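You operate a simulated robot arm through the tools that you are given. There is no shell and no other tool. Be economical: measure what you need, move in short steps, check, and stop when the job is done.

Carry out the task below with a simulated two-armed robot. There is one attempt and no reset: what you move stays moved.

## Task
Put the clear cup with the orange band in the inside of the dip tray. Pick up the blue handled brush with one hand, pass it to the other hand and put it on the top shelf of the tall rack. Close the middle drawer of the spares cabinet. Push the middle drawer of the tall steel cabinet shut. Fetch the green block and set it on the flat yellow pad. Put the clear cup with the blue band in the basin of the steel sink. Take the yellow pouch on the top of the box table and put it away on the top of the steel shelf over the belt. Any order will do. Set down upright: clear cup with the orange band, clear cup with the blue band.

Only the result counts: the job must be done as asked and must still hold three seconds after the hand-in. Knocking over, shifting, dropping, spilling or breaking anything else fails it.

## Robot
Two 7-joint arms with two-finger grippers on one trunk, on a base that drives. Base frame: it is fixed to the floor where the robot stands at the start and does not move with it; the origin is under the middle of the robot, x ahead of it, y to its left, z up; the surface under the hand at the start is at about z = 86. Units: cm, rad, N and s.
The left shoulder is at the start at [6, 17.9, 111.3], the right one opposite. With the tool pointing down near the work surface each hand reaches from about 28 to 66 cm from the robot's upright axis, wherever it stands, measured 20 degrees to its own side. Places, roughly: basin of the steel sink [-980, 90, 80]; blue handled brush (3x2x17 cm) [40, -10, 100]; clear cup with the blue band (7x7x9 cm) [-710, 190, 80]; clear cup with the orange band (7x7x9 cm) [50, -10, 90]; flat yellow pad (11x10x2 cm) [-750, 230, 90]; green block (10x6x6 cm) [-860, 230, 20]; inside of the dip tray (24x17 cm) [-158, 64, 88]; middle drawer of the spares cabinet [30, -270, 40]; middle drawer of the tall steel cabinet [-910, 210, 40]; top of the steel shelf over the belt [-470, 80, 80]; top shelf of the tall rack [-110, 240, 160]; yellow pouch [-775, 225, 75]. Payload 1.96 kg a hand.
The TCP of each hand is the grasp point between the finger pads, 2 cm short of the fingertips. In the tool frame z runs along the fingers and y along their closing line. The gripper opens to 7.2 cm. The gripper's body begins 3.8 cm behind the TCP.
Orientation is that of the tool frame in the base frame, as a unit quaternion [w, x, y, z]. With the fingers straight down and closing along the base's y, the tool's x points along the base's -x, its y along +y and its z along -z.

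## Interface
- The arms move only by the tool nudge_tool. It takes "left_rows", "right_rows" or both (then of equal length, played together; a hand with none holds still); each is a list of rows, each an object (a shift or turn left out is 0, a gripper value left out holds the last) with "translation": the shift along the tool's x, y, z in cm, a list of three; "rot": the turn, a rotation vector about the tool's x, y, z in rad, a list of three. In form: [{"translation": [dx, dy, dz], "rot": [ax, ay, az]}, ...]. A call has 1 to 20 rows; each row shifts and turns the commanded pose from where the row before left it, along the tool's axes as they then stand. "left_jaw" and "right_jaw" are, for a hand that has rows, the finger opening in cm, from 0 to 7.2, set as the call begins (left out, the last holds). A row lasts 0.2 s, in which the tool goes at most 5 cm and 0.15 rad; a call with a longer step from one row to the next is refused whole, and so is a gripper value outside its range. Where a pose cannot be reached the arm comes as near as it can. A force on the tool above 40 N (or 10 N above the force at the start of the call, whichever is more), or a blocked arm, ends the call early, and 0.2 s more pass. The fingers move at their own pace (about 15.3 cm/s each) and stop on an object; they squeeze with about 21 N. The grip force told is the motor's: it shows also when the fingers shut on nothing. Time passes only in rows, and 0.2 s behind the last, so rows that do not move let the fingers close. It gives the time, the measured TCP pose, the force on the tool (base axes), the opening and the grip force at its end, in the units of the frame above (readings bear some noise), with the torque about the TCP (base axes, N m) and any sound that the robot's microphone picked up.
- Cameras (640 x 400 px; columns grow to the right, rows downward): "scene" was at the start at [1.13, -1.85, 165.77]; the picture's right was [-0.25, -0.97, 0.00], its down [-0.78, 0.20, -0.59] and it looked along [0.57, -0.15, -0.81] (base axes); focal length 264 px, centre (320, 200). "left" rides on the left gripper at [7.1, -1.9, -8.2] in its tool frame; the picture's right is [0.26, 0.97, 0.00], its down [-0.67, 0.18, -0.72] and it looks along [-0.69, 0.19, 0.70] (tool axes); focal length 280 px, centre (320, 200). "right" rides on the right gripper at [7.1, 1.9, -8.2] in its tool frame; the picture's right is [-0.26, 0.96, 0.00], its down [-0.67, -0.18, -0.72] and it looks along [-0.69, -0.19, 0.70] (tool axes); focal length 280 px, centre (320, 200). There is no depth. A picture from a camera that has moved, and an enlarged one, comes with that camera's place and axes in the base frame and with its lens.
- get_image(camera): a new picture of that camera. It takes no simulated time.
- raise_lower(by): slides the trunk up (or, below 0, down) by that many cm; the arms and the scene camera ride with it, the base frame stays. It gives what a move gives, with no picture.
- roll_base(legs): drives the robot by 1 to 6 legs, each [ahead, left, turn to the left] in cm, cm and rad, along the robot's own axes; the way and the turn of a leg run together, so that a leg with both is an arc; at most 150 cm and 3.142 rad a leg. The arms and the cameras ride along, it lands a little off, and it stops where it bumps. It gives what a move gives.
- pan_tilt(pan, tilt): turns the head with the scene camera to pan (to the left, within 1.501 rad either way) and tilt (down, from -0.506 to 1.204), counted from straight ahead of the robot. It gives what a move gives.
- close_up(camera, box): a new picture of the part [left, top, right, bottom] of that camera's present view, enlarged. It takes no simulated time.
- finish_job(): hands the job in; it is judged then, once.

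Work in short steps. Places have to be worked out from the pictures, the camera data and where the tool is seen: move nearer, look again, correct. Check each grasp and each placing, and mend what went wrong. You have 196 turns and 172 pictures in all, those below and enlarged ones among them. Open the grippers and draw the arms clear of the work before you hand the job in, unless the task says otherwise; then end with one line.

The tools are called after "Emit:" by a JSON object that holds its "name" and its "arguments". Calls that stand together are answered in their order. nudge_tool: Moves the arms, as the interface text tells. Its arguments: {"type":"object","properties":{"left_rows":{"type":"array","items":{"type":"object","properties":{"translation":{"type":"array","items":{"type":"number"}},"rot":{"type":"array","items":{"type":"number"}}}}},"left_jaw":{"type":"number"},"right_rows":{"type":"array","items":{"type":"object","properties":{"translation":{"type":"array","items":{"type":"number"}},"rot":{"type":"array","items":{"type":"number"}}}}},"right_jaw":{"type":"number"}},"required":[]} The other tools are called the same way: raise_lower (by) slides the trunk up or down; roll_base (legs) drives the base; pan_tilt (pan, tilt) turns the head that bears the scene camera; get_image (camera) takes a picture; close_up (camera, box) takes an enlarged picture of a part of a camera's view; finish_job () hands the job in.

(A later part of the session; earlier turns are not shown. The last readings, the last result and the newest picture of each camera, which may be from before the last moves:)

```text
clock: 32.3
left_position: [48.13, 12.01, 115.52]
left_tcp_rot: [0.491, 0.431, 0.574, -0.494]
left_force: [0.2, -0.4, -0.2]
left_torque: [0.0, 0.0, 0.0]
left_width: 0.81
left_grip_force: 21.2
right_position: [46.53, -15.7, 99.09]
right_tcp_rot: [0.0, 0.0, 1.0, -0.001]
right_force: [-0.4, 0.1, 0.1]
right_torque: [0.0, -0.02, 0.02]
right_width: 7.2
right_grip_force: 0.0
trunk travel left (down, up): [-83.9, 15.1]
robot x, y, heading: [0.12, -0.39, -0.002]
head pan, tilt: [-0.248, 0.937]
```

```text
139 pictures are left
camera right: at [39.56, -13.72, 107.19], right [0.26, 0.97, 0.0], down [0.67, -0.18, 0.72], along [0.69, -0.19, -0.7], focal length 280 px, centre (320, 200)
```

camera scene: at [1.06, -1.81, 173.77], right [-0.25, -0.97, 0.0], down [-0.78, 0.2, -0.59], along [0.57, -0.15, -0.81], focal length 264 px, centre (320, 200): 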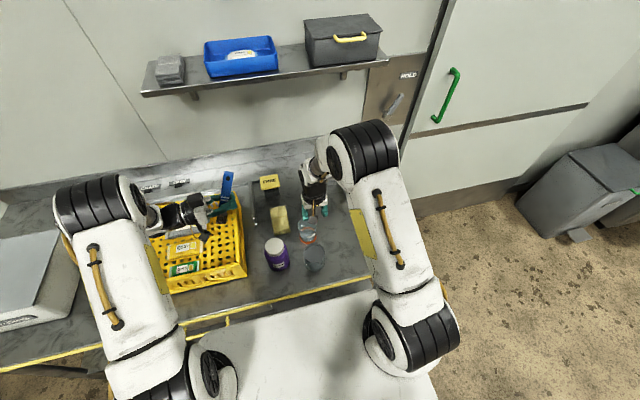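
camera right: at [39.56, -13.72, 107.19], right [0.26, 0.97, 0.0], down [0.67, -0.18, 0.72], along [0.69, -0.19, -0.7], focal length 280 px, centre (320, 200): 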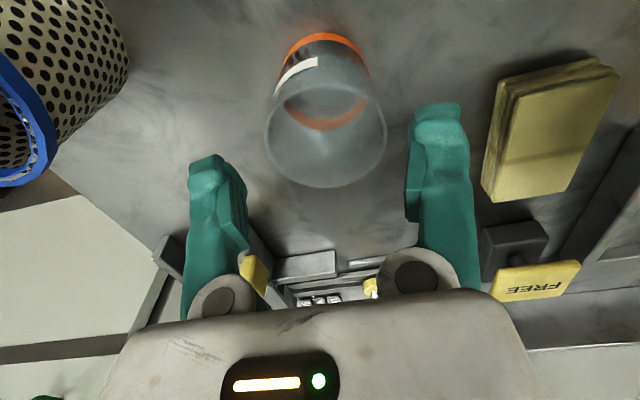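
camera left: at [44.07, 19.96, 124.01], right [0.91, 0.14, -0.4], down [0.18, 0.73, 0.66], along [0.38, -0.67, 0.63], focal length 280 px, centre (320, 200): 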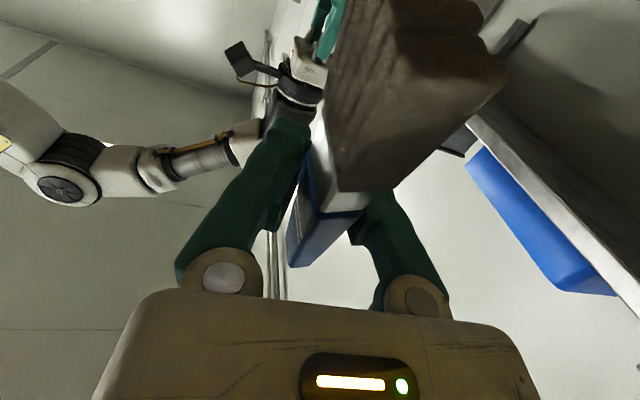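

Rim centre (46.3,-15.3); correct by 0.3 and descend, then close.

Emit:
{"name": "nudge_tool", "arguments": {"right_rows": [{"translation": [0.2, 0.35, 2]}, {"translation": [0, 0, 3]}, {"translation": [0, 0, 3]}, {}]}}

Emit:
{"name": "nudge_tool", "arguments": {"right_rows": [{}, {}, {}], "right_jaw": 0}}

Emit:
{"name": "nudge_tool", "arguments": {"right_rows": [{"translation": [0, 0, -3]}, {"translation": [0, 0, -3]}, {"translation": [0, 0, -3]}, {}]}}

Emit:
{"name": "get_image", "arguments": {"camera": "right"}}

```text
clock: 33.0
left_position: [47.93, 12.1, 115.59]
left_tcp_rot: [0.491, 0.431, 0.574, -0.494]
left_force: [0.6, 0.0, -0.4]
left_torque: [0.04, -0.02, 0.01]
left_width: 0.78
left_grip_force: 20.1
right_position: [46.45, -15.22, 93.02]
right_tcp_rot: [0.003, 0.0, 1.0, 0.0]
right_force: [-5.6, -0.7, 15.0]
right_torque: [-0.01, -0.12, 0.01]
right_width: 7.19
right_grip_force: 0.3
trunk travel left (down, up): [-83.9, 15.1]
robot x, y, heading: [-0.09, -0.19, -0.001]
head pan, tilt: [-0.248, 0.937]
stopped in row 3 (right hand): the force on the tool passed its limit at 93 N (the readings are from after the stop); the commanded pose is now the measured one
```

```text
clock: 33.8
left_position: [47.93, 11.98, 115.58]
left_tcp_rot: [0.491, 0.431, 0.573, -0.494]
left_force: [-0.4, -0.7, 0.1]
left_torque: [0.01, -0.04, 0.03]
left_width: 0.78
left_grip_force: 21.2
right_position: [46.61, -15.28, 93.18]
right_tcp_rot: [0.003, 0.0, 1.0, 0.0]
right_force: [-1.4, -0.7, 18.0]
right_torque: [0.0, -0.26, 0.03]
right_width: 7.14
right_grip_force: 20.8
trunk travel left (down, up): [-83.9, 15.1]
robot x, y, heading: [0.07, 0.25, -0.002]
head pan, tilt: [-0.248, 0.937]
```

```text
clock: 34.8
left_position: [48.26, 12.04, 115.45]
left_tcp_rot: [0.49, 0.43, 0.574, -0.495]
left_force: [-0.8, -0.7, -0.5]
left_torque: [-0.02, 0.01, -0.04]
left_width: 0.76
left_grip_force: 20.7
right_position: [46.67, -15.32, 102.04]
right_tcp_rot: [0.002, 0.0, 1.0, 0.0]
right_force: [0.1, -0.4, -0.4]
right_torque: [0.02, 0.0, 0.02]
right_width: 7.12
right_grip_force: 20.8
trunk travel left (down, up): [-83.9, 15.1]
robot x, y, heading: [-0.27, 0.29, -0.001]
head pan, tilt: [-0.248, 0.937]
```

```text
138 pictures are left
camera right: at [39.67, -13.34, 110.06], right [0.26, 0.96, 0.0], down [0.67, -0.18, 0.72], along [0.69, -0.19, -0.7], focal length 280 px, centre (320, 200)
```

right: 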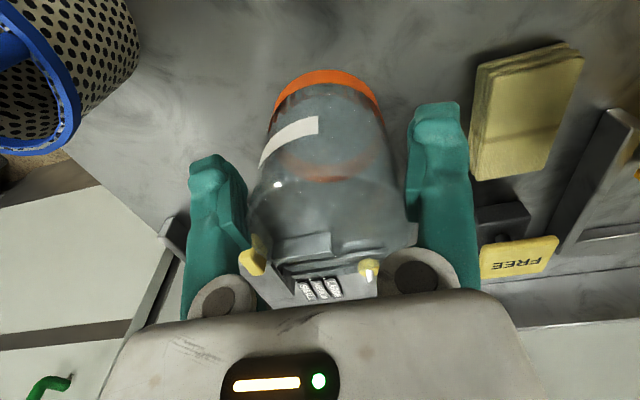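

The palm touched the rim, but the cup is now held (opening 7.12, 21 N). Verify it is lifted and upright.

Emit:
{"name": "close_up", "arguments": {"camera": "scene", "box": [200, 170, 380, 290]}}

```text
3.33 times, centred on (290, 230) of scene
camera zoom: at [1.19, -1.85, 173.76], right [-0.25, -0.97, 0.0], down [-0.78, 0.2, -0.59], along [0.57, -0.15, -0.81], focal length 879 px, centre (420, 100)
```

zoom: 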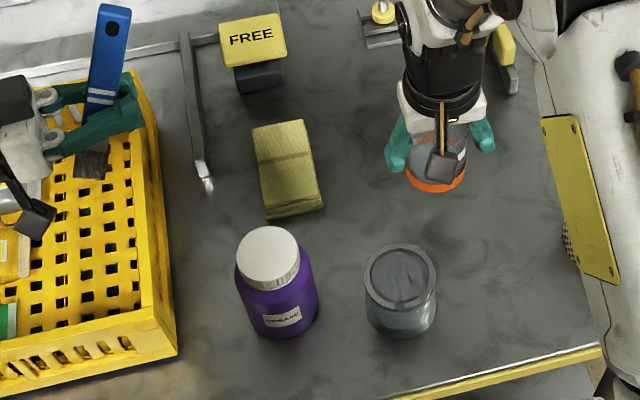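

Cup is held upright, brush still held. Raise the trunk fully, back off from the bench, and look around.

Emit:
{"name": "raise_lower", "arguments": {"by": 15}}

Emit:
{"name": "roll_base", "arguments": {"legs": [[-45, 0, 0]]}}

Emit:
{"name": "pan_tilt", "arguments": {"pan": 1.4, "tilt": 0.4}}

Emit:
{"name": "get_image", "arguments": {"camera": "scene"}}

```text
clock: 36.6
left_position: [48.15, 11.92, 130.53]
left_tcp_rot: [0.491, 0.43, 0.575, -0.494]
left_force: [0.1, 0.4, -1.0]
left_torque: [-0.02, 0.01, 0.0]
left_width: 0.78
left_grip_force: 20.8
right_position: [46.61, -15.29, 116.95]
right_tcp_rot: [0.002, 0.0, 1.0, 0.0]
right_force: [-0.5, 0.8, -0.6]
right_torque: [0.03, 0.03, 0.02]
right_width: 7.14
right_grip_force: 21.1
trunk travel left (down, up): [-98.9, 0.1]
robot x, y, heading: [0.14, -0.2, 0.001]
head pan, tilt: [-0.248, 0.937]
```

```text
clock: 39.3
left_position: [3.61, 11.98, 130.55]
left_tcp_rot: [0.49, 0.43, 0.575, -0.494]
left_force: [0.5, -0.4, -0.5]
left_torque: [-0.01, 0.01, -0.02]
left_width: 0.77
left_grip_force: 20.8
right_position: [2.1, -15.26, 116.83]
right_tcp_rot: [0.001, 0.0, 1.0, -0.001]
right_force: [0.4, 0.2, -0.1]
right_torque: [0.01, 0.02, -0.01]
right_width: 7.1
right_grip_force: 20.9
trunk travel left (down, up): [-98.9, 0.1]
robot x, y, heading: [-44.82, 0.27, -0.001]
head pan, tilt: [-0.248, 0.937]
```

```text
clock: 41.0
left_position: [3.44, 12.04, 130.56]
left_tcp_rot: [0.49, 0.431, 0.574, -0.495]
left_force: [0.0, -0.3, -0.5]
left_torque: [0.0, 0.02, 0.02]
left_width: 0.74
left_grip_force: 21.3
right_position: [2.03, -15.3, 116.93]
right_tcp_rot: [0.002, 0.0, 1.0, 0.0]
right_force: [0.3, 0.5, -0.5]
right_torque: [0.0, -0.03, -0.04]
right_width: 7.06
right_grip_force: 21.1
trunk travel left (down, up): [-98.9, 0.1]
robot x, y, heading: [-44.72, -0.25, -0.004]
head pan, tilt: [1.4, 0.4]
```

```text
136 pictures are left
camera scene: at [-49.03, 9.06, 193.34], right [0.99, -0.17, 0.0], down [-0.07, -0.38, -0.92], along [0.16, 0.91, -0.39], focal length 264 px, centre (320, 200)
```

scene: 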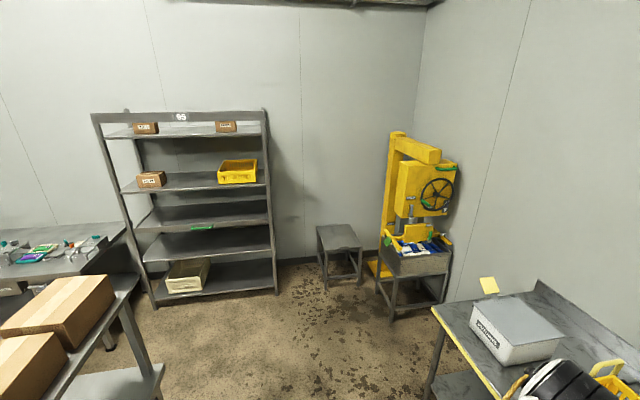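

The rack stands at about x -172..-56, front y≈228, top shelf z≈160. Now turn around toward the dip tray and look.

Emit:
{"name": "roll_base", "arguments": {"legs": [[0, 0, 1.6], [0, 0, 1.54]]}}

Emit:
{"name": "pan_tilt", "arguments": {"pan": -0.3, "tilt": 0.5}}

Emit:
{"name": "get_image", "arguments": {"camera": "scene"}}

```text
clock: 49.0
left_position: [-92.69, -12.39, 130.54]
left_tcp_rot: [-0.492, 0.576, -0.428, -0.493]
left_force: [-0.3, -0.4, -0.2]
left_torque: [0.0, -0.02, 0.03]
left_width: 0.62
left_grip_force: 21.8
right_position: [-91.51, 14.9, 116.94]
right_tcp_rot: [0.0, 1.0, 0.004, -0.002]
right_force: [0.6, 0.4, 0.2]
right_torque: [-0.02, 0.02, 0.0]
right_width: 6.96
right_grip_force: 20.7
trunk travel left (down, up): [-98.9, 0.1]
robot x, y, heading: [-44.68, 0.04, -3.129]
head pan, tilt: [1.4, 0.4]
```

```text
clock: 50.8
left_position: [-92.75, -12.42, 130.48]
left_tcp_rot: [-0.492, 0.576, -0.428, -0.493]
left_force: [-0.5, -0.3, 0.1]
left_torque: [0.01, -0.01, 0.01]
left_width: 0.64
left_grip_force: 21.1
right_position: [-91.53, 14.88, 117.0]
right_tcp_rot: [-0.001, 1.0, 0.006, -0.002]
right_force: [0.1, -0.1, -0.1]
right_torque: [0.0, -0.03, 0.0]
right_width: 6.95
right_grip_force: 20.9
trunk travel left (down, up): [-98.9, 0.1]
robot x, y, heading: [-44.77, -0.28, -3.13]
head pan, tilt: [-0.3, 0.499]
```

```text
135 pictures are left
camera scene: at [-47.43, 2.59, 192.43], right [0.29, 0.96, 0.0], down [0.46, -0.14, -0.88], along [-0.84, 0.25, -0.48], focal length 264 px, centre (320, 200)
```

scene: 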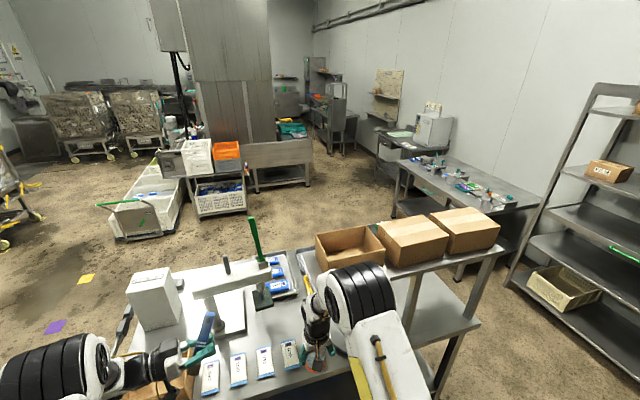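

Project the tray position: near pixel (365,254), where an open box stands. Zoom in there, and check the brush grip.

Emit:
{"name": "close_up", "arguments": {"camera": "scene", "box": [180, 200, 500, 400]}}

Emit:
{"name": "get_image", "arguments": {"camera": "left"}}

```text
2.00 times, centred on (340, 300) of scene
camera zoom: at [-47.43, 2.59, 192.43], right [0.29, 0.96, 0.0], down [0.46, -0.14, -0.88], along [-0.84, 0.25, -0.48], focal length 528 px, centre (280, 0)
```

zoom: 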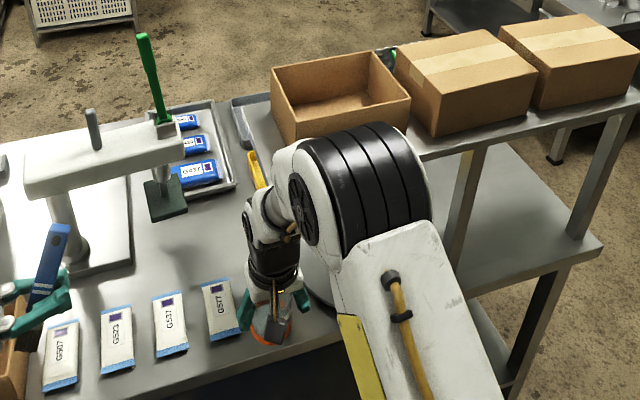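

```text
133 pictures are left
camera left: at [-88.59, -20.19, 123.98], right [-0.91, -0.15, -0.4], down [-0.17, -0.73, 0.66], along [-0.39, 0.67, 0.63], focal length 280 px, centre (320, 200)
```

left: 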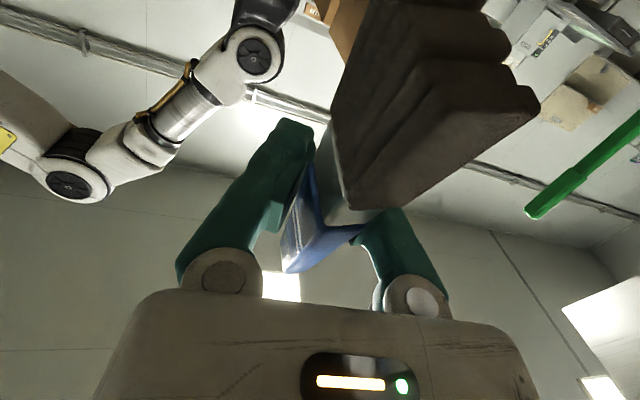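

Brush and cup both held. The tray is hidden behind the right arm; sidestep to the robot's right by 50 for a view.

Emit:
{"name": "roll_base", "arguments": {"legs": [[0, -50, 0]]}}

Emit:
{"name": "pan_tilt", "arguments": {"pan": 0.0, "tilt": 0.6}}

Emit:
{"name": "get_image", "arguments": {"camera": "scene"}}

```text
clock: 53.7
left_position: [-93.15, 37.49, 130.59]
left_tcp_rot: [-0.492, 0.576, -0.428, -0.493]
left_force: [0.1, -0.3, -1.9]
left_torque: [-0.02, -0.01, 0.0]
left_width: 0.63
left_grip_force: 20.7
right_position: [-91.87, 64.85, 117.0]
right_tcp_rot: [-0.001, 1.0, 0.003, -0.002]
right_force: [0.6, -0.1, 0.3]
right_torque: [0.0, 0.0, 0.0]
right_width: 6.91
right_grip_force: 21.3
trunk travel left (down, up): [-98.9, 0.1]
robot x, y, heading: [-45.25, 49.88, -3.137]
head pan, tilt: [-0.3, 0.499]
```

```text
clock: 54.5
left_position: [-93.19, 37.72, 130.5]
left_tcp_rot: [-0.492, 0.576, -0.428, -0.493]
left_force: [-1.5, -0.6, -0.8]
left_torque: [-0.01, -0.02, 0.0]
left_width: 0.6
left_grip_force: 20.9
right_position: [-91.8, 65.02, 116.98]
right_tcp_rot: [0.0, 1.0, 0.003, -0.002]
right_force: [-0.9, 0.8, -0.4]
right_torque: [-0.01, -0.01, -0.02]
right_width: 6.92
right_grip_force: 21.2
trunk travel left (down, up): [-98.9, 0.1]
robot x, y, heading: [-45.16, 49.89, -3.134]
head pan, tilt: [0.0, 0.6]
```

```text
132 pictures are left
camera scene: at [-47.93, 50.04, 191.52], right [-0.01, 1.0, 0.0], down [0.56, 0.0, -0.83], along [-0.83, -0.01, -0.56], focal length 264 px, centre (320, 200)
```

scene: 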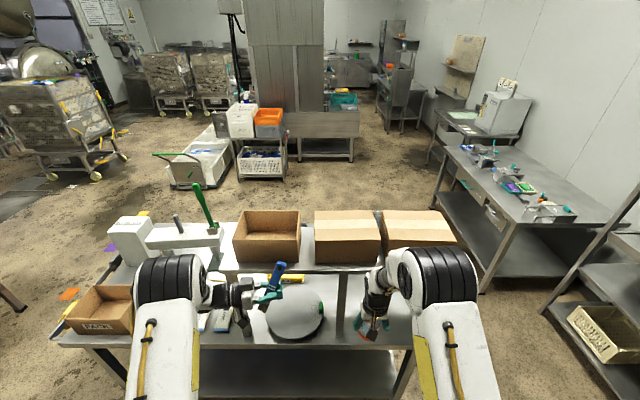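

The box shelf sits high (z≈120) at this side and the tray appears to lie at the back of that table, to be reached from its other side. I'll deliver the brush first: turn to the rack (heading +y) and approach.

Emit:
{"name": "roll_base", "arguments": {"legs": [[-15, 0, 0], [0, 0, -1.575], [90, 0, 0], [0, 62, 0]]}}

Emit:
{"name": "pan_tilt", "arguments": {"pan": 0.0, "tilt": 0.35}}

Emit:
{"name": "get_image", "arguments": {"camera": "scene"}}

```text
clock: 67.1
left_position: [-104.17, 187.71, 130.56]
left_tcp_rot: [0.696, -0.105, 0.71, 0.0]
left_force: [0.4, -0.5, -0.7]
left_torque: [0.0, 0.0, 0.0]
left_width: 0.62
left_grip_force: 20.9
right_position: [-77.01, 186.45, 116.95]
right_tcp_rot: [0.0, 0.71, -0.704, -0.001]
right_force: [-0.5, 1.0, 0.3]
right_torque: [0.01, 0.02, 0.0]
right_width: 6.77
right_grip_force: 20.3
trunk travel left (down, up): [-98.9, 0.1]
robot x, y, heading: [-91.71, 139.49, 1.582]
head pan, tilt: [0.0, 0.6]
```

```text
clock: 67.8
left_position: [-104.51, 187.71, 130.5]
left_tcp_rot: [0.697, -0.105, 0.71, 0.0]
left_force: [-0.5, 0.1, -1.2]
left_torque: [0.0, -0.01, -0.02]
left_width: 0.61
left_grip_force: 21.2
right_position: [-77.17, 186.34, 117.01]
right_tcp_rot: [-0.001, 0.71, -0.704, -0.001]
right_force: [-0.8, 0.6, -0.5]
right_torque: [-0.03, -0.04, 0.01]
right_width: 6.79
right_grip_force: 21.0
trunk travel left (down, up): [-98.9, 0.1]
robot x, y, heading: [-92.48, 139.79, 1.579]
head pan, tilt: [0.0, 0.351]
```

```text
131 pictures are left
camera scene: at [-92.18, 142.95, 193.79], right [1.0, 0.01, 0.0], down [0.0, -0.34, -0.94], along [-0.01, 0.94, -0.34], focal length 264 px, centre (320, 200)
```

scene: 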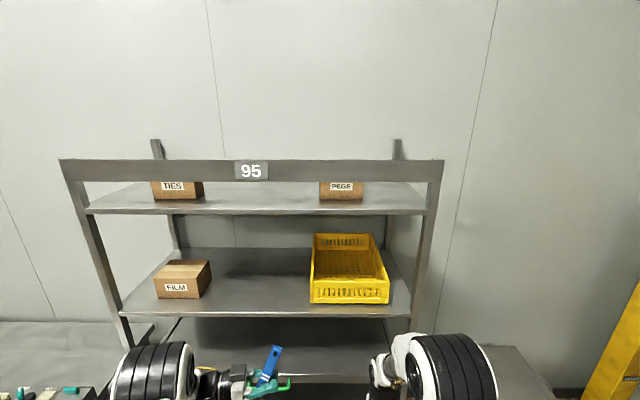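

The top shelf has a front rail: the opening between shelf (z≈160.5) and rail (≈169.5) is about 9 cm. I'll turn the left hand to point forward and slightly down with the brush lying crosswise, then slip it through the gap.

Emit:
{"name": "nudge_tool", "arguments": {"left_rows": [{"translation": [-3, 0, 0]}, {"translation": [-3, 0, 0]}, {"rot": [-0.063, 0.1196, 0.063]}, {"rot": [-0.063, 0.1196, 0.063]}, {"rot": [-0.063, 0.1196, 0.063]}, {"rot": [-0.063, 0.1196, 0.063]}, {"rot": [-0.063, 0.1196, 0.063]}, {"rot": [-0.063, 0.1196, 0.063]}, {"rot": [-0.063, 0.1196, 0.063]}, {"rot": [-0.063, 0.1196, 0.063]}, {"rot": [-0.063, 0.1196, 0.063]}, {"rot": [-0.063, 0.1196, 0.063]}, {"rot": [-0.063, 0.1196, 0.063]}, {"rot": [-0.063, 0.1196, 0.063]}, {}]}}

Emit:
{"name": "get_image", "arguments": {"camera": "scene"}}

Emit:
{"name": "get_image", "arguments": {"camera": "left"}}

```text
clock: 71.0
left_position: [-104.43, 188.69, 136.48]
left_tcp_rot: [-0.042, -0.062, 0.914, 0.399]
left_force: [-0.4, -0.1, -0.4]
left_torque: [0.0, 0.01, 0.03]
left_width: 0.6
left_grip_force: 21.2
right_position: [-77.25, 186.54, 116.91]
right_tcp_rot: [-0.001, 0.71, -0.704, -0.002]
right_force: [0.0, 1.0, 0.0]
right_torque: [-0.02, 0.0, 0.0]
right_width: 6.77
right_grip_force: 21.0
trunk travel left (down, up): [-98.9, 0.1]
robot x, y, heading: [-92.3, 139.76, 1.578]
head pan, tilt: [0.0, 0.351]
```

```text
130 pictures are left
camera scene: at [-92.22, 142.96, 193.8], right [1.0, 0.01, 0.0], down [0.0, -0.34, -0.94], along [-0.01, 0.94, -0.34], focal length 264 px, centre (320, 200)
```

scene: 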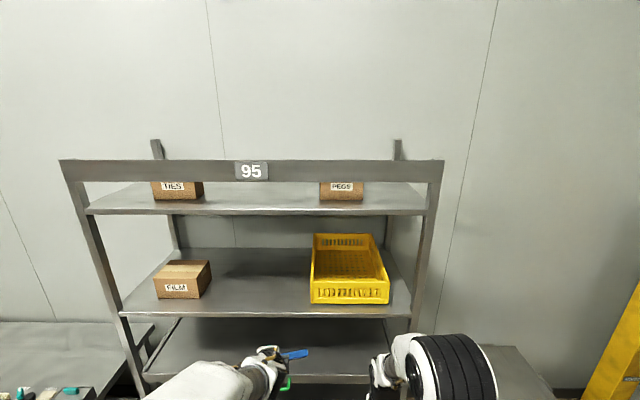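

```text
129 pictures are left
camera left: at [-110.26, 180.41, 140.74], right [-0.33, 0.61, 0.72], down [0.74, -0.3, 0.6], along [0.58, 0.73, -0.36], focal length 280 px, centre (320, 200)
```

left: 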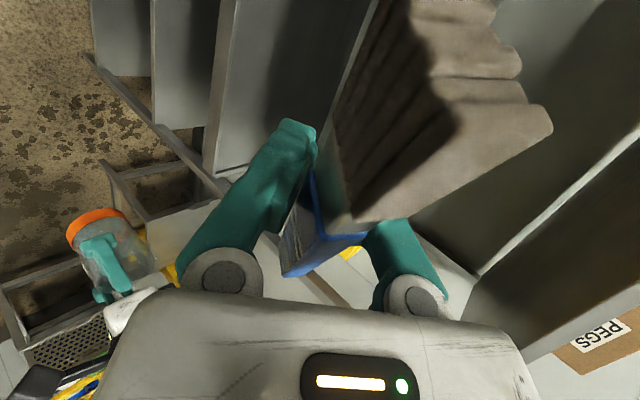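

Orientation is as wanted (pitched down ~43°, brush crosswise). Raise the hand by 30 cm, still in front of the rack.

Emit:
{"name": "nudge_tool", "arguments": {"left_rows": [{"translation": [0.1, 2.8, -2.55]}, {"translation": [0.1, 2.8, -2.55]}, {"translation": [0.1, 2.8, -2.55]}, {"translation": [0.1, 2.8, -2.55]}, {"translation": [0.1, 2.8, -2.55]}, {"translation": [0.1, 2.8, -2.55]}, {"translation": [0.1, 2.8, -2.55]}, {"translation": [0.1, 2.8, -2.55]}, {}]}}

Emit:
{"name": "get_image", "arguments": {"camera": "scene"}}

Emit:
{"name": "get_image", "arguments": {"camera": "left"}}

```text
clock: 73.0
left_position: [-104.24, 188.6, 166.17]
left_tcp_rot: [-0.042, -0.061, 0.914, 0.399]
left_force: [0.1, 0.1, 0.1]
left_torque: [0.01, 0.0, 0.0]
left_width: 0.59
left_grip_force: 21.0
left hand out of reach, approached as far as the arm can: row 8
right_position: [-77.08, 186.44, 116.88]
right_tcp_rot: [-0.001, 0.709, -0.705, -0.001]
right_force: [0.5, -0.5, -0.9]
right_torque: [-0.01, -0.04, 0.03]
right_width: 6.73
right_grip_force: 21.1
trunk travel left (down, up): [-98.9, 0.1]
robot x, y, heading: [-92.38, 139.28, 1.581]
head pan, tilt: [0.0, 0.351]
```

```text
128 pictures are left
camera scene: at [-92.1, 142.95, 193.8], right [1.0, 0.01, 0.0], down [0.0, -0.34, -0.94], along [-0.01, 0.94, -0.34], focal length 264 px, centre (320, 200)
```

scene: 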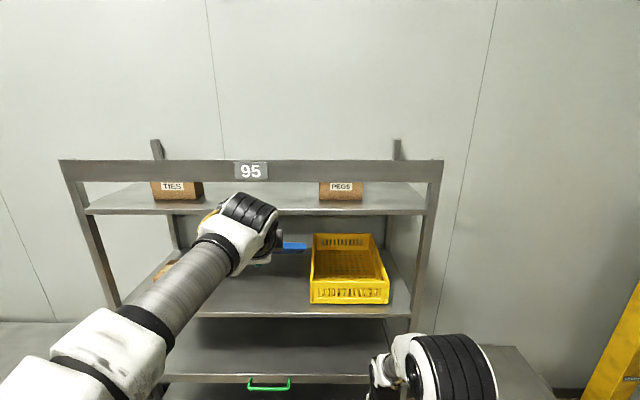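

```text
127 pictures are left
camera left: at [-110.07, 180.55, 170.46], right [-0.33, 0.61, 0.72], down [0.74, -0.3, 0.6], along [0.58, 0.73, -0.35], focal length 280 px, centre (320, 200)
```

left: 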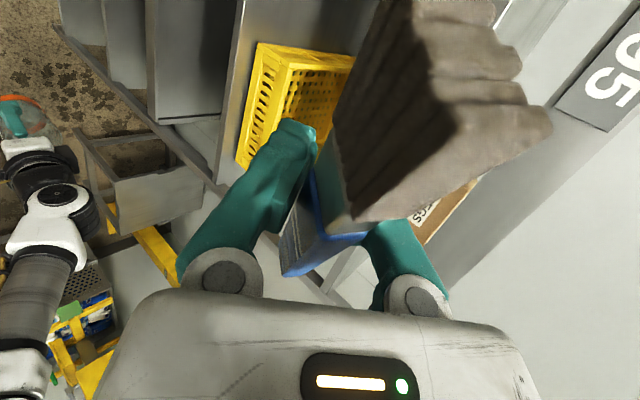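

Triangulating the label gives the rail front at y≈219.6, gap z≈163.8–171.8. The brush is also pivoted in the hand, so I reduce the pitch to ~13°, and pull the right hand (cup) back to keep it clear of the rack.

Emit:
{"name": "nudge_tool", "arguments": {"left_rows": [{"rot": [-0.13, 0, 0]}, {"rot": [-0.13, 0, 0]}, {"rot": [-0.13, 0, 0]}, {"rot": [-0.13, 0, 0]}, {}], "right_rows": [{"translation": [3.3, 0, 0]}, {"translation": [3.3, 0, 0]}, {"translation": [3.3, 0, 0]}, {"translation": [3.3, 0, 0]}, {}]}}

Emit:
{"name": "get_image", "arguments": {"camera": "left"}}

Emit:
{"name": "close_up", "arguments": {"camera": "scene", "box": [140, 130, 400, 292]}}

```text
clock: 74.2
left_position: [-104.32, 188.81, 166.19]
left_tcp_rot: [-0.057, -0.048, 0.781, 0.62]
left_force: [0.7, 0.7, -0.7]
left_torque: [0.02, 0.04, -0.01]
left_width: 0.62
left_grip_force: 20.8
right_position: [-77.02, 173.14, 116.95]
right_tcp_rot: [-0.001, 0.71, -0.704, -0.002]
right_force: [-0.2, -0.2, -0.1]
right_torque: [0.0, 0.03, 0.0]
right_width: 6.74
right_grip_force: 21.0
trunk travel left (down, up): [-98.9, 0.1]
robot x, y, heading: [-92.06, 139.57, 1.575]
head pan, tilt: [0.0, 0.351]
```

```text
126 pictures are left
camera left: at [-110.15, 179.58, 166.23], right [-0.26, 0.18, 0.95], down [0.77, -0.55, 0.32], along [0.58, 0.82, 0.01], focal length 280 px, centre (320, 200)
```

left: 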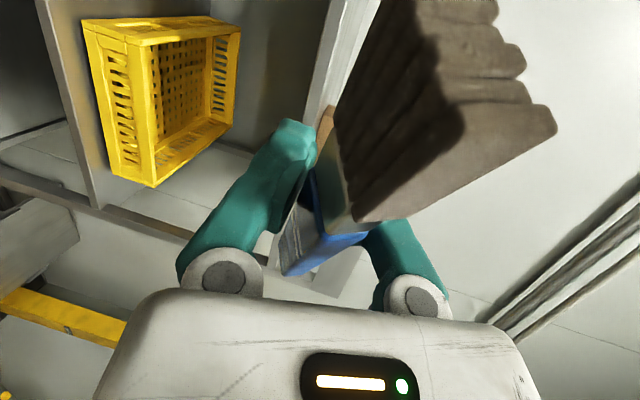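

```text
2.46 times, centred on (270, 211) of scene
camera zoom: at [-92.2, 142.96, 193.8], right [1.0, 0.01, 0.0], down [0.0, -0.34, -0.94], along [-0.01, 0.94, -0.34], focal length 649 px, centre (443, 173)
```

zoom: 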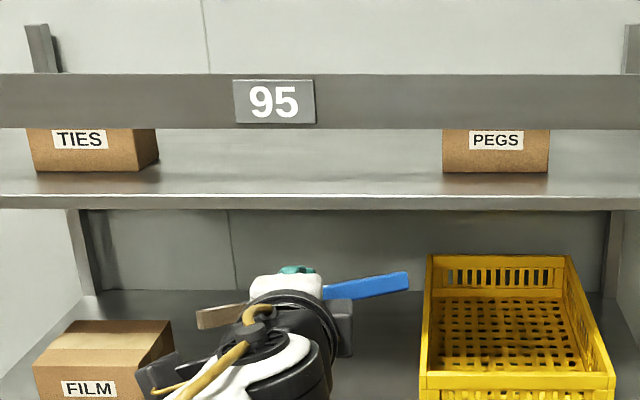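

Brush is now level, handle tip to the right and a bit forward; hand at z=166.2, right for the gap. Drive forward 25 and left 4, then check.

Emit:
{"name": "roll_base", "arguments": {"legs": [[25, 4, 0]]}}

Emit:
{"name": "get_image", "arguments": {"camera": "left"}}

Emit:
{"name": "get_image", "arguments": {"camera": "scene"}}

```text
clock: 76.1
left_position: [-108.52, 213.38, 166.3]
left_tcp_rot: [-0.057, -0.047, 0.78, 0.621]
left_force: [1.0, -0.1, 0.0]
left_torque: [0.03, 0.05, 0.02]
left_width: 0.59
left_grip_force: 21.2
right_position: [-81.09, 198.02, 117.06]
right_tcp_rot: [-0.003, 0.709, -0.705, -0.002]
right_force: [0.6, -0.9, -0.6]
right_torque: [0.01, 0.0, -0.03]
right_width: 6.7
right_grip_force: 21.4
trunk travel left (down, up): [-98.9, 0.1]
robot x, y, heading: [-96.04, 164.56, 1.582]
head pan, tilt: [0.0, 0.351]
```

```text
124 pictures are left
camera left: at [-114.2, 204.25, 166.38], right [-0.26, 0.18, 0.95], down [0.77, -0.55, 0.32], along [0.58, 0.81, 0.01], focal length 280 px, centre (320, 200)
```

left: 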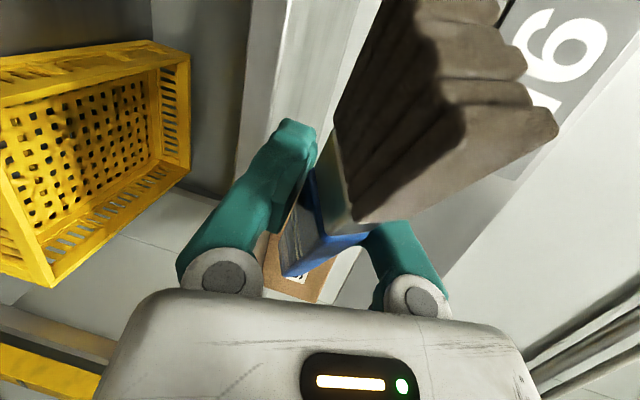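

```text
123 pictures are left
camera scene: at [-96.25, 167.56, 193.81], right [1.0, 0.01, 0.0], down [0.0, -0.34, -0.94], along [-0.01, 0.94, -0.34], focal length 264 px, centre (320, 200)
```

scene: 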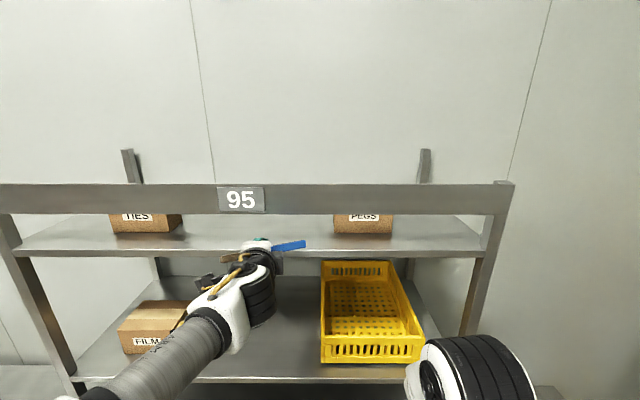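

Gap re-measured: shelf top z≈163, rail bottom ≈171.4, front y≈220. Insert 11 cm with a 0.5 cm drop.

Emit:
{"name": "nudge_tool", "arguments": {"left_rows": [{"translation": [-0.4, 0.5, 2.65]}, {"translation": [-0.4, 0.5, 2.65]}, {"translation": [-0.4, 0.5, 2.65]}, {"translation": [-0.4, 0.5, 2.65]}, {}]}}

Emit:
{"name": "close_up", "arguments": {"camera": "scene", "box": [160, 170, 400, 320]}}

Emit:
{"name": "get_image", "arguments": {"camera": "left"}}

```text
clock: 77.3
left_position: [-108.41, 224.7, 165.79]
left_tcp_rot: [-0.056, -0.047, 0.781, 0.62]
left_force: [0.2, 0.5, -0.5]
left_torque: [-0.01, 0.02, 0.01]
left_width: 0.57
left_grip_force: 21.0
right_position: [-81.11, 198.09, 116.94]
right_tcp_rot: [-0.001, 0.709, -0.705, -0.002]
right_force: [-0.4, 0.2, 0.1]
right_torque: [0.01, -0.03, 0.02]
right_width: 6.68
right_grip_force: 21.1
trunk travel left (down, up): [-98.9, 0.1]
robot x, y, heading: [-96.2, 164.87, 1.574]
head pan, tilt: [0.0, 0.351]
```

```text
2.67 times, centred on (280, 245) of scene
camera zoom: at [-96.27, 167.84, 193.8], right [1.0, 0.01, 0.0], down [0.0, -0.34, -0.94], along [-0.01, 0.94, -0.34], focal length 703 px, centre (427, 80)
```

zoom: 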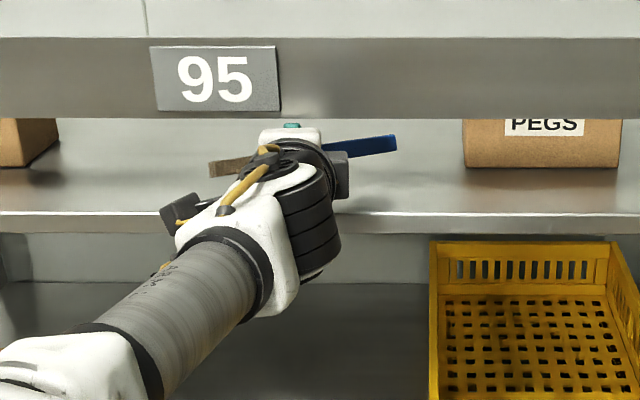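

```text
121 pictures are left
camera left: at [-114.17, 215.37, 165.86], right [-0.26, 0.18, 0.95], down [0.77, -0.55, 0.32], along [0.58, 0.82, 0.01], focal length 280 px, centre (320, 200)
```

left: 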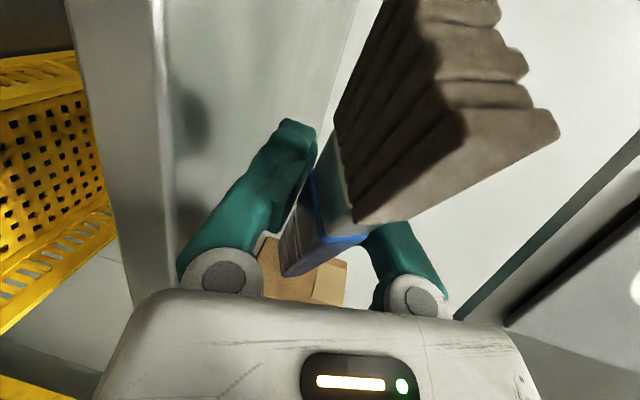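

Brush is inside above the shelf with no contact. Open a little so it settles.

Emit:
{"name": "nudge_tool", "arguments": {"left_rows": [{}, {}, {}], "left_jaw": 2.4}}

Emit:
{"name": "get_image", "arguments": {"camera": "left"}}

Emit:
{"name": "close_up", "arguments": {"camera": "scene", "box": [200, 190, 344, 280]}}

```text
clock: 78.1
left_position: [-108.36, 224.69, 165.73]
left_tcp_rot: [-0.056, -0.047, 0.781, 0.62]
left_force: [-0.9, -0.5, -0.7]
left_torque: [-0.01, 0.02, 0.02]
left_width: 2.4
left_grip_force: 0.1
right_position: [-81.11, 198.09, 116.95]
right_tcp_rot: [-0.001, 0.709, -0.706, -0.001]
right_force: [0.4, 0.6, -0.8]
right_torque: [-0.02, 0.01, 0.0]
right_width: 6.68
right_grip_force: 21.2
trunk travel left (down, up): [-98.9, 0.1]
robot x, y, heading: [-96.16, 164.53, 1.578]
head pan, tilt: [0.0, 0.351]
```

```text
120 pictures are left
camera left: at [-114.2, 215.41, 165.84], right [-0.26, 0.18, 0.95], down [0.77, -0.55, 0.32], along [0.58, 0.82, 0.0], focal length 280 px, centre (320, 200)
```

left: 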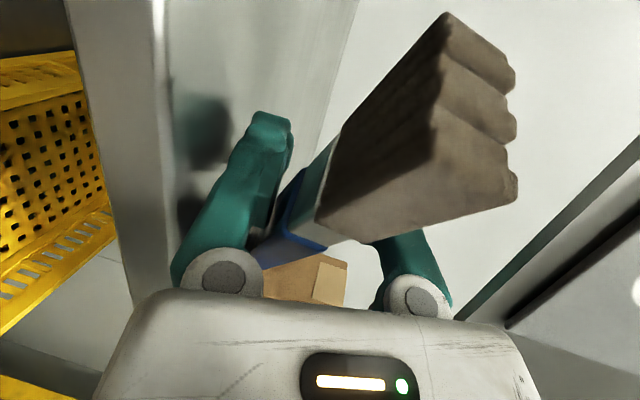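

```text
4.44 times, centred on (272, 235) of scene
camera zoom: at [-96.31, 167.91, 193.8], right [1.0, 0.01, 0.0], down [0.0, -0.34, -0.94], along [-0.01, 0.94, -0.34], focal length 1172 px, centre (533, 44)
```

zoom: 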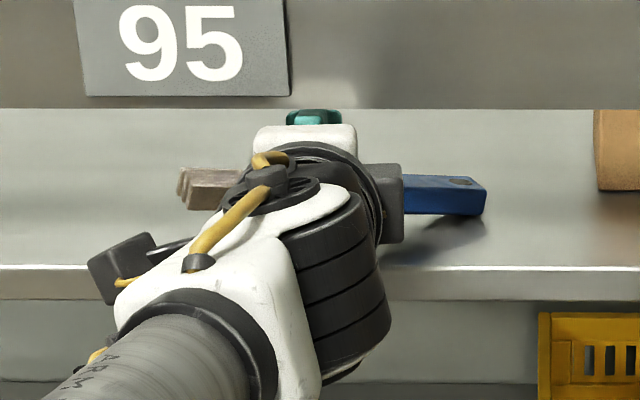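

Brush is released and rests flat on the lower finger. Withdraw the hand sideways to the left so it slides off onto the shelf without being pulled out.

Emit:
{"name": "nudge_tool", "arguments": {"left_rows": [{"translation": [2.2, 0, 0.33]}, {"translation": [2.2, 0, 0.33]}, {"translation": [2.2, 0, 0.33]}, {"translation": [2.2, 0, 0.33]}, {}]}}

Emit:
{"name": "get_image", "arguments": {"camera": "left"}}

Emit:
{"name": "close_up", "arguments": {"camera": "scene", "box": [180, 190, 340, 290]}}

```text
clock: 79.3
left_position: [-117.28, 224.71, 165.54]
left_tcp_rot: [-0.057, -0.048, 0.781, 0.62]
left_force: [0.3, 0.2, -0.7]
left_torque: [0.01, 0.02, -0.02]
left_width: 2.44
left_grip_force: 0.4
right_position: [-81.23, 198.06, 116.97]
right_tcp_rot: [-0.001, 0.709, -0.705, -0.002]
right_force: [0.4, -0.3, 0.0]
right_torque: [0.0, 0.01, 0.04]
right_width: 6.67
right_grip_force: 21.1
trunk travel left (down, up): [-98.9, 0.1]
robot x, y, heading: [-95.95, 164.74, 1.576]
head pan, tilt: [0.0, 0.351]
```

```text
118 pictures are left
camera left: at [-123.18, 215.52, 165.75], right [-0.26, 0.18, 0.95], down [0.77, -0.55, 0.32], along [0.58, 0.81, 0.0], focal length 280 px, centre (320, 200)
```

left: 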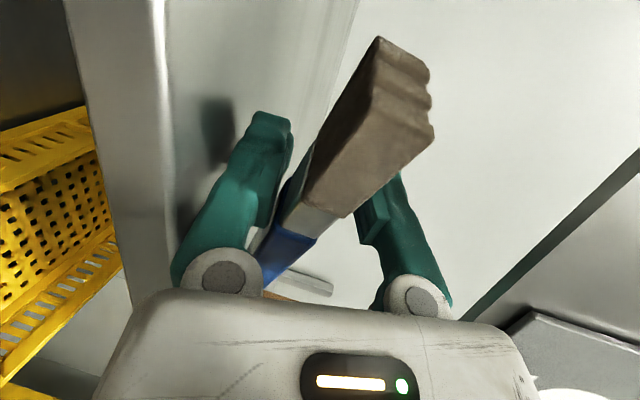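

```text
4.00 times, centred on (260, 240) of scene
camera zoom: at [-96.31, 167.94, 193.8], right [1.0, 0.01, 0.0], down [0.0, -0.34, -0.94], along [-0.01, 0.94, -0.34], focal length 1055 px, centre (560, 40)
```

zoom: 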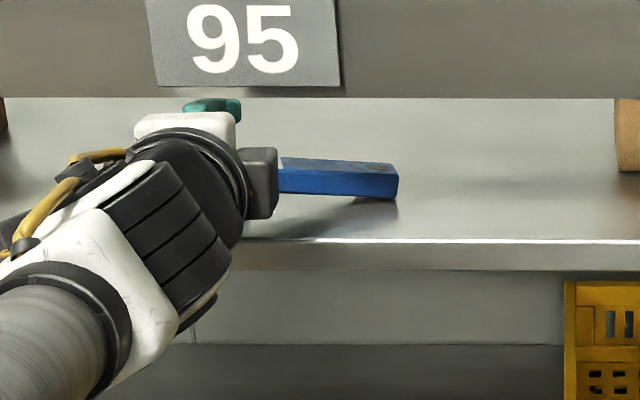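

The hand is sliding out from under the brush and is now past its balance point. Continue left 6 cm.

Emit:
{"name": "nudge_tool", "arguments": {"left_rows": [{"translation": [4.5, 0, 0.68]}, {"translation": [1.5, 0, 0.23]}, {}]}}

Emit:
{"name": "get_image", "arguments": {"camera": "left"}}

Emit:
{"name": "close_up", "arguments": {"camera": "scene", "box": [150, 190, 310, 290]}}

```text
clock: 80.1
left_position: [-123.18, 224.75, 165.7]
left_tcp_rot: [-0.058, -0.047, 0.781, 0.62]
left_force: [-0.4, 0.6, -0.6]
left_torque: [0.02, -0.01, -0.04]
left_width: 2.42
left_grip_force: 0.8
right_position: [-80.95, 198.11, 116.81]
right_tcp_rot: [-0.001, 0.708, -0.706, -0.001]
right_force: [-0.7, -0.1, -0.6]
right_torque: [0.0, 0.04, -0.01]
right_width: 6.68
right_grip_force: 20.8
trunk travel left (down, up): [-98.9, 0.1]
robot x, y, heading: [-96.2, 164.8, 1.575]
head pan, tilt: [0.0, 0.351]
```

```text
116 pictures are left
camera left: at [-129.02, 215.53, 165.83], right [-0.26, 0.18, 0.95], down [0.77, -0.55, 0.32], along [0.58, 0.81, 0.0], focal length 280 px, centre (320, 200)
```

left: 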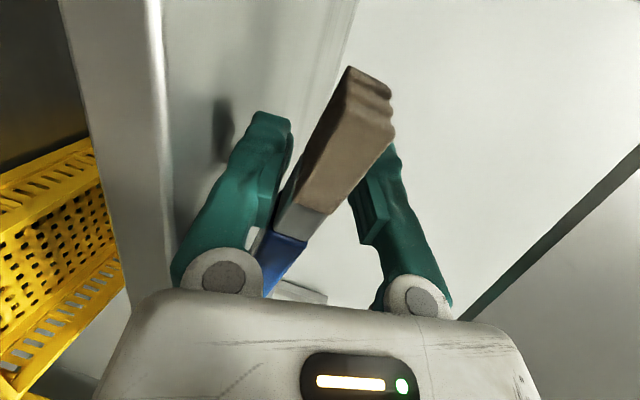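

```text
4.00 times, centred on (230, 240) of scene
camera zoom: at [-96.1, 167.95, 193.8], right [1.0, 0.01, 0.0], down [0.0, -0.34, -0.94], along [-0.01, 0.94, -0.34], focal length 1055 px, centre (680, 40)
```

zoom: 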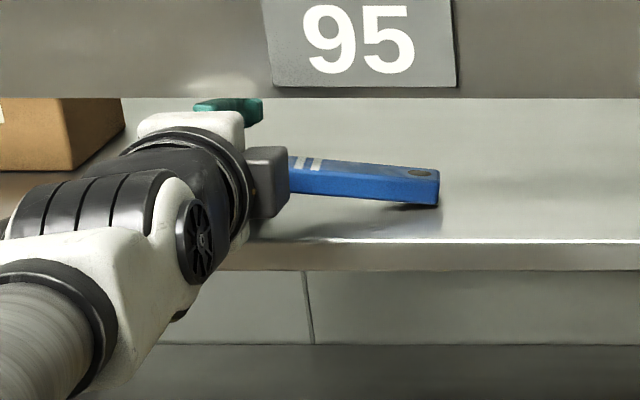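

Nearly out: about 2–3 cm of finger remains under the bristles. Another 5 cm left, in front of the TIES box.

Emit:
{"name": "nudge_tool", "arguments": {"left_rows": [{"translation": [4.8, 0, 0.72]}, {}]}}

Emit:
{"name": "get_image", "arguments": {"camera": "left"}}

```text
clock: 80.7
left_position: [-128.1, 224.77, 165.56]
left_tcp_rot: [-0.056, -0.047, 0.781, 0.62]
left_force: [-0.5, 0.3, 0.1]
left_torque: [0.02, 0.0, -0.01]
left_width: 2.43
left_grip_force: 0.2
right_position: [-81.23, 198.09, 116.85]
right_tcp_rot: [0.0, 0.709, -0.706, -0.001]
right_force: [0.1, 0.7, -0.1]
right_torque: [0.0, -0.02, 0.0]
right_width: 6.69
right_grip_force: 20.6
trunk travel left (down, up): [-98.9, 0.1]
robot x, y, heading: [-96.4, 165.22, 1.574]
head pan, tilt: [0.0, 0.351]
```

```text
114 pictures are left
camera left: at [-134.02, 215.56, 165.69], right [-0.26, 0.18, 0.95], down [0.77, -0.55, 0.32], along [0.58, 0.81, 0.01], focal length 280 px, centre (320, 200)
```

left: 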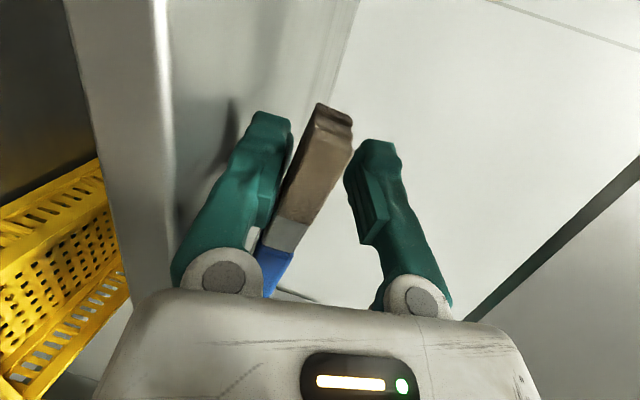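

Almost free; one more 4 cm.

Emit:
{"name": "nudge_tool", "arguments": {"left_rows": [{"translation": [4, 0, 0.45]}, {}]}}

Emit:
{"name": "get_image", "arguments": {"camera": "left"}}

Emit:
{"name": "get_image", "arguments": {"camera": "scene"}}

```text
clock: 81.3
left_position: [-132.43, 224.59, 165.7]
left_tcp_rot: [-0.057, -0.047, 0.781, 0.62]
left_force: [0.5, -0.3, 0.0]
left_torque: [-0.02, -0.02, -0.02]
left_width: 2.4
left_grip_force: 0.1
right_position: [-81.22, 198.12, 117.01]
right_tcp_rot: [-0.002, 0.709, -0.705, 0.0]
right_force: [0.2, 0.7, -0.1]
right_torque: [-0.01, 0.02, 0.01]
right_width: 6.65
right_grip_force: 20.7
trunk travel left (down, up): [-98.9, 0.1]
robot x, y, heading: [-96.5, 164.43, 1.576]
head pan, tilt: [0.0, 0.351]
```

```text
113 pictures are left
camera left: at [-138.2, 215.33, 165.69], right [-0.26, 0.18, 0.95], down [0.77, -0.55, 0.32], along [0.58, 0.82, 0.01], focal length 280 px, centre (320, 200)
```

left: 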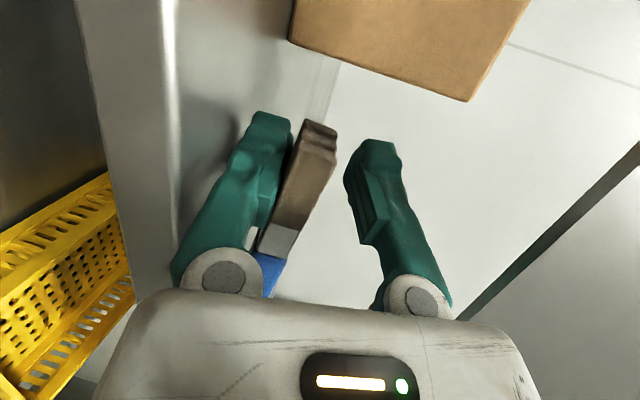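

```text
112 pictures are left
camera scene: at [-96.47, 167.96, 193.8], right [1.0, 0.01, 0.0], down [0.0, -0.34, -0.94], along [-0.01, 0.94, -0.34], focal length 264 px, centre (320, 200)
```

scene: 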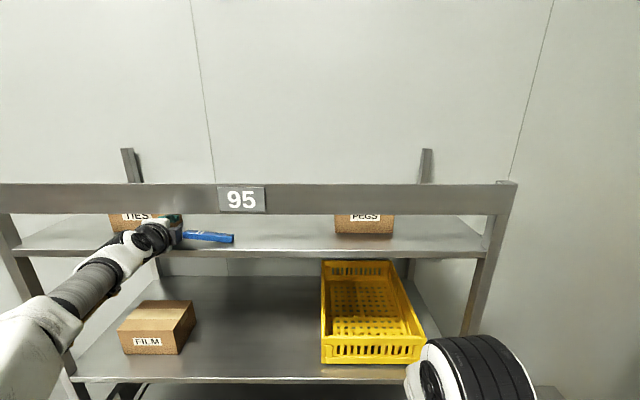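

Only the last centimetre of bristle is on the finger. Withdraw back-left now.

Emit:
{"name": "nudge_tool", "arguments": {"left_rows": [{"translation": [2.0, -0.68, -2.6]}, {"translation": [1, -1, -4]}, {}]}}

Emit:
{"name": "get_image", "arguments": {"camera": "left"}}

Emit:
{"name": "close_up", "arguments": {"camera": "scene", "box": [100, 190, 260, 290]}}

```text
clock: 82.1
left_position: [-133.97, 217.61, 165.54]
left_tcp_rot: [-0.056, -0.047, 0.782, 0.619]
left_force: [0.1, 0.9, 0.1]
left_torque: [0.02, 0.01, 0.04]
left_width: 2.41
left_grip_force: 0.4
right_position: [-80.94, 198.28, 116.81]
right_tcp_rot: [-0.001, 0.709, -0.705, -0.002]
right_force: [-0.4, 1.0, -1.6]
right_torque: [-0.05, 0.03, -0.01]
right_width: 6.66
right_grip_force: 20.7
trunk travel left (down, up): [-98.9, 0.1]
robot x, y, heading: [-96.75, 164.62, 1.572]
head pan, tilt: [0.0, 0.351]
```

```text
111 pictures are left
camera left: at [-139.8, 208.32, 165.68], right [-0.26, 0.18, 0.95], down [0.77, -0.55, 0.32], along [0.58, 0.81, 0.0], focal length 280 px, centre (320, 200)
```

left: 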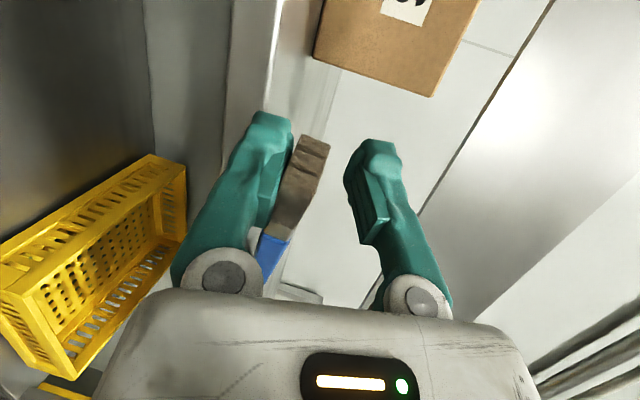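

```text
4.00 times, centred on (180, 240) of scene
camera zoom: at [-96.03, 168.08, 193.8], right [1.0, 0.01, 0.0], down [0.0, -0.34, -0.94], along [-0.01, 0.94, -0.34], focal length 1055 px, centre (880, 40)
```

zoom: 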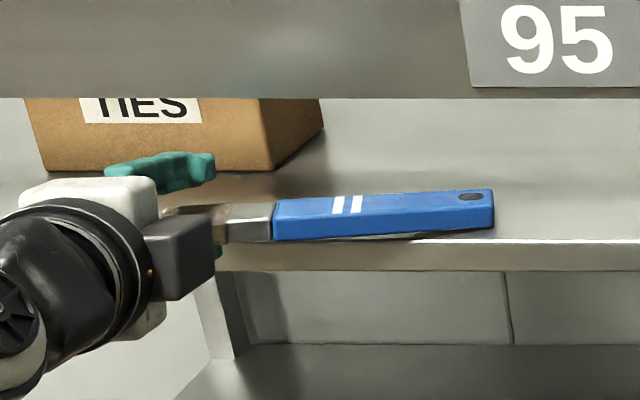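

The brush end is being dragged by the finger. I'll re-grip the bristle end, yaw the hand left so the handle points into the shelf, and then release it by lowering the finger outside the shelf edge.

Emit:
{"name": "nudge_tool", "arguments": {"left_rows": [{}, {}, {}, {"translation": [0, 0.4, 0]}, {"rot": [0.004, 0.141, -0.033]}, {"rot": [0.004, 0.141, -0.033]}, {"rot": [0.004, 0.141, -0.033]}, {}], "left_jaw": 0}}

Emit:
{"name": "get_image", "arguments": {"camera": "left"}}

Emit:
{"name": "close_up", "arguments": {"camera": "scene", "box": [100, 190, 260, 290]}}

```text
clock: 83.9
left_position: [-134.0, 217.52, 165.33]
left_tcp_rot: [-0.16, -0.181, 0.774, 0.585]
left_force: [0.1, -0.7, -0.4]
left_torque: [0.0, 0.04, 0.03]
left_width: 1.06
left_grip_force: 21.1
left hand out of reach, approached as far as the arm can: row 6
right_position: [-81.02, 198.16, 116.9]
right_tcp_rot: [-0.001, 0.709, -0.705, -0.002]
right_force: [1.0, -0.7, -0.9]
right_torque: [0.0, 0.0, 0.04]
right_width: 6.64
right_grip_force: 20.8
trunk travel left (down, up): [-98.9, 0.1]
robot x, y, heading: [-96.03, 165.01, 1.575]
head pan, tilt: [0.0, 0.351]
```

```text
109 pictures are left
camera left: at [-136.31, 206.88, 165.7], right [-0.32, 0.12, 0.94], down [0.91, -0.25, 0.34], along [0.27, 0.96, -0.03], focal length 280 px, centre (320, 200)
```

left: 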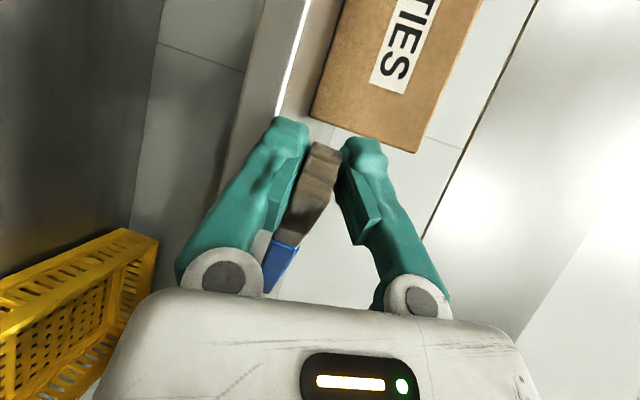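

```text
4.00 times, centred on (180, 240) of scene
camera zoom: at [-96.23, 167.97, 193.8], right [1.0, 0.01, 0.0], down [0.0, -0.34, -0.94], along [-0.01, 0.94, -0.34], focal length 1055 px, centre (880, 40)
```

zoom: 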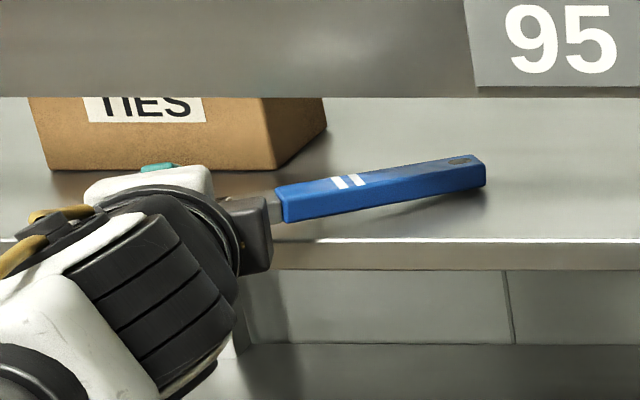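

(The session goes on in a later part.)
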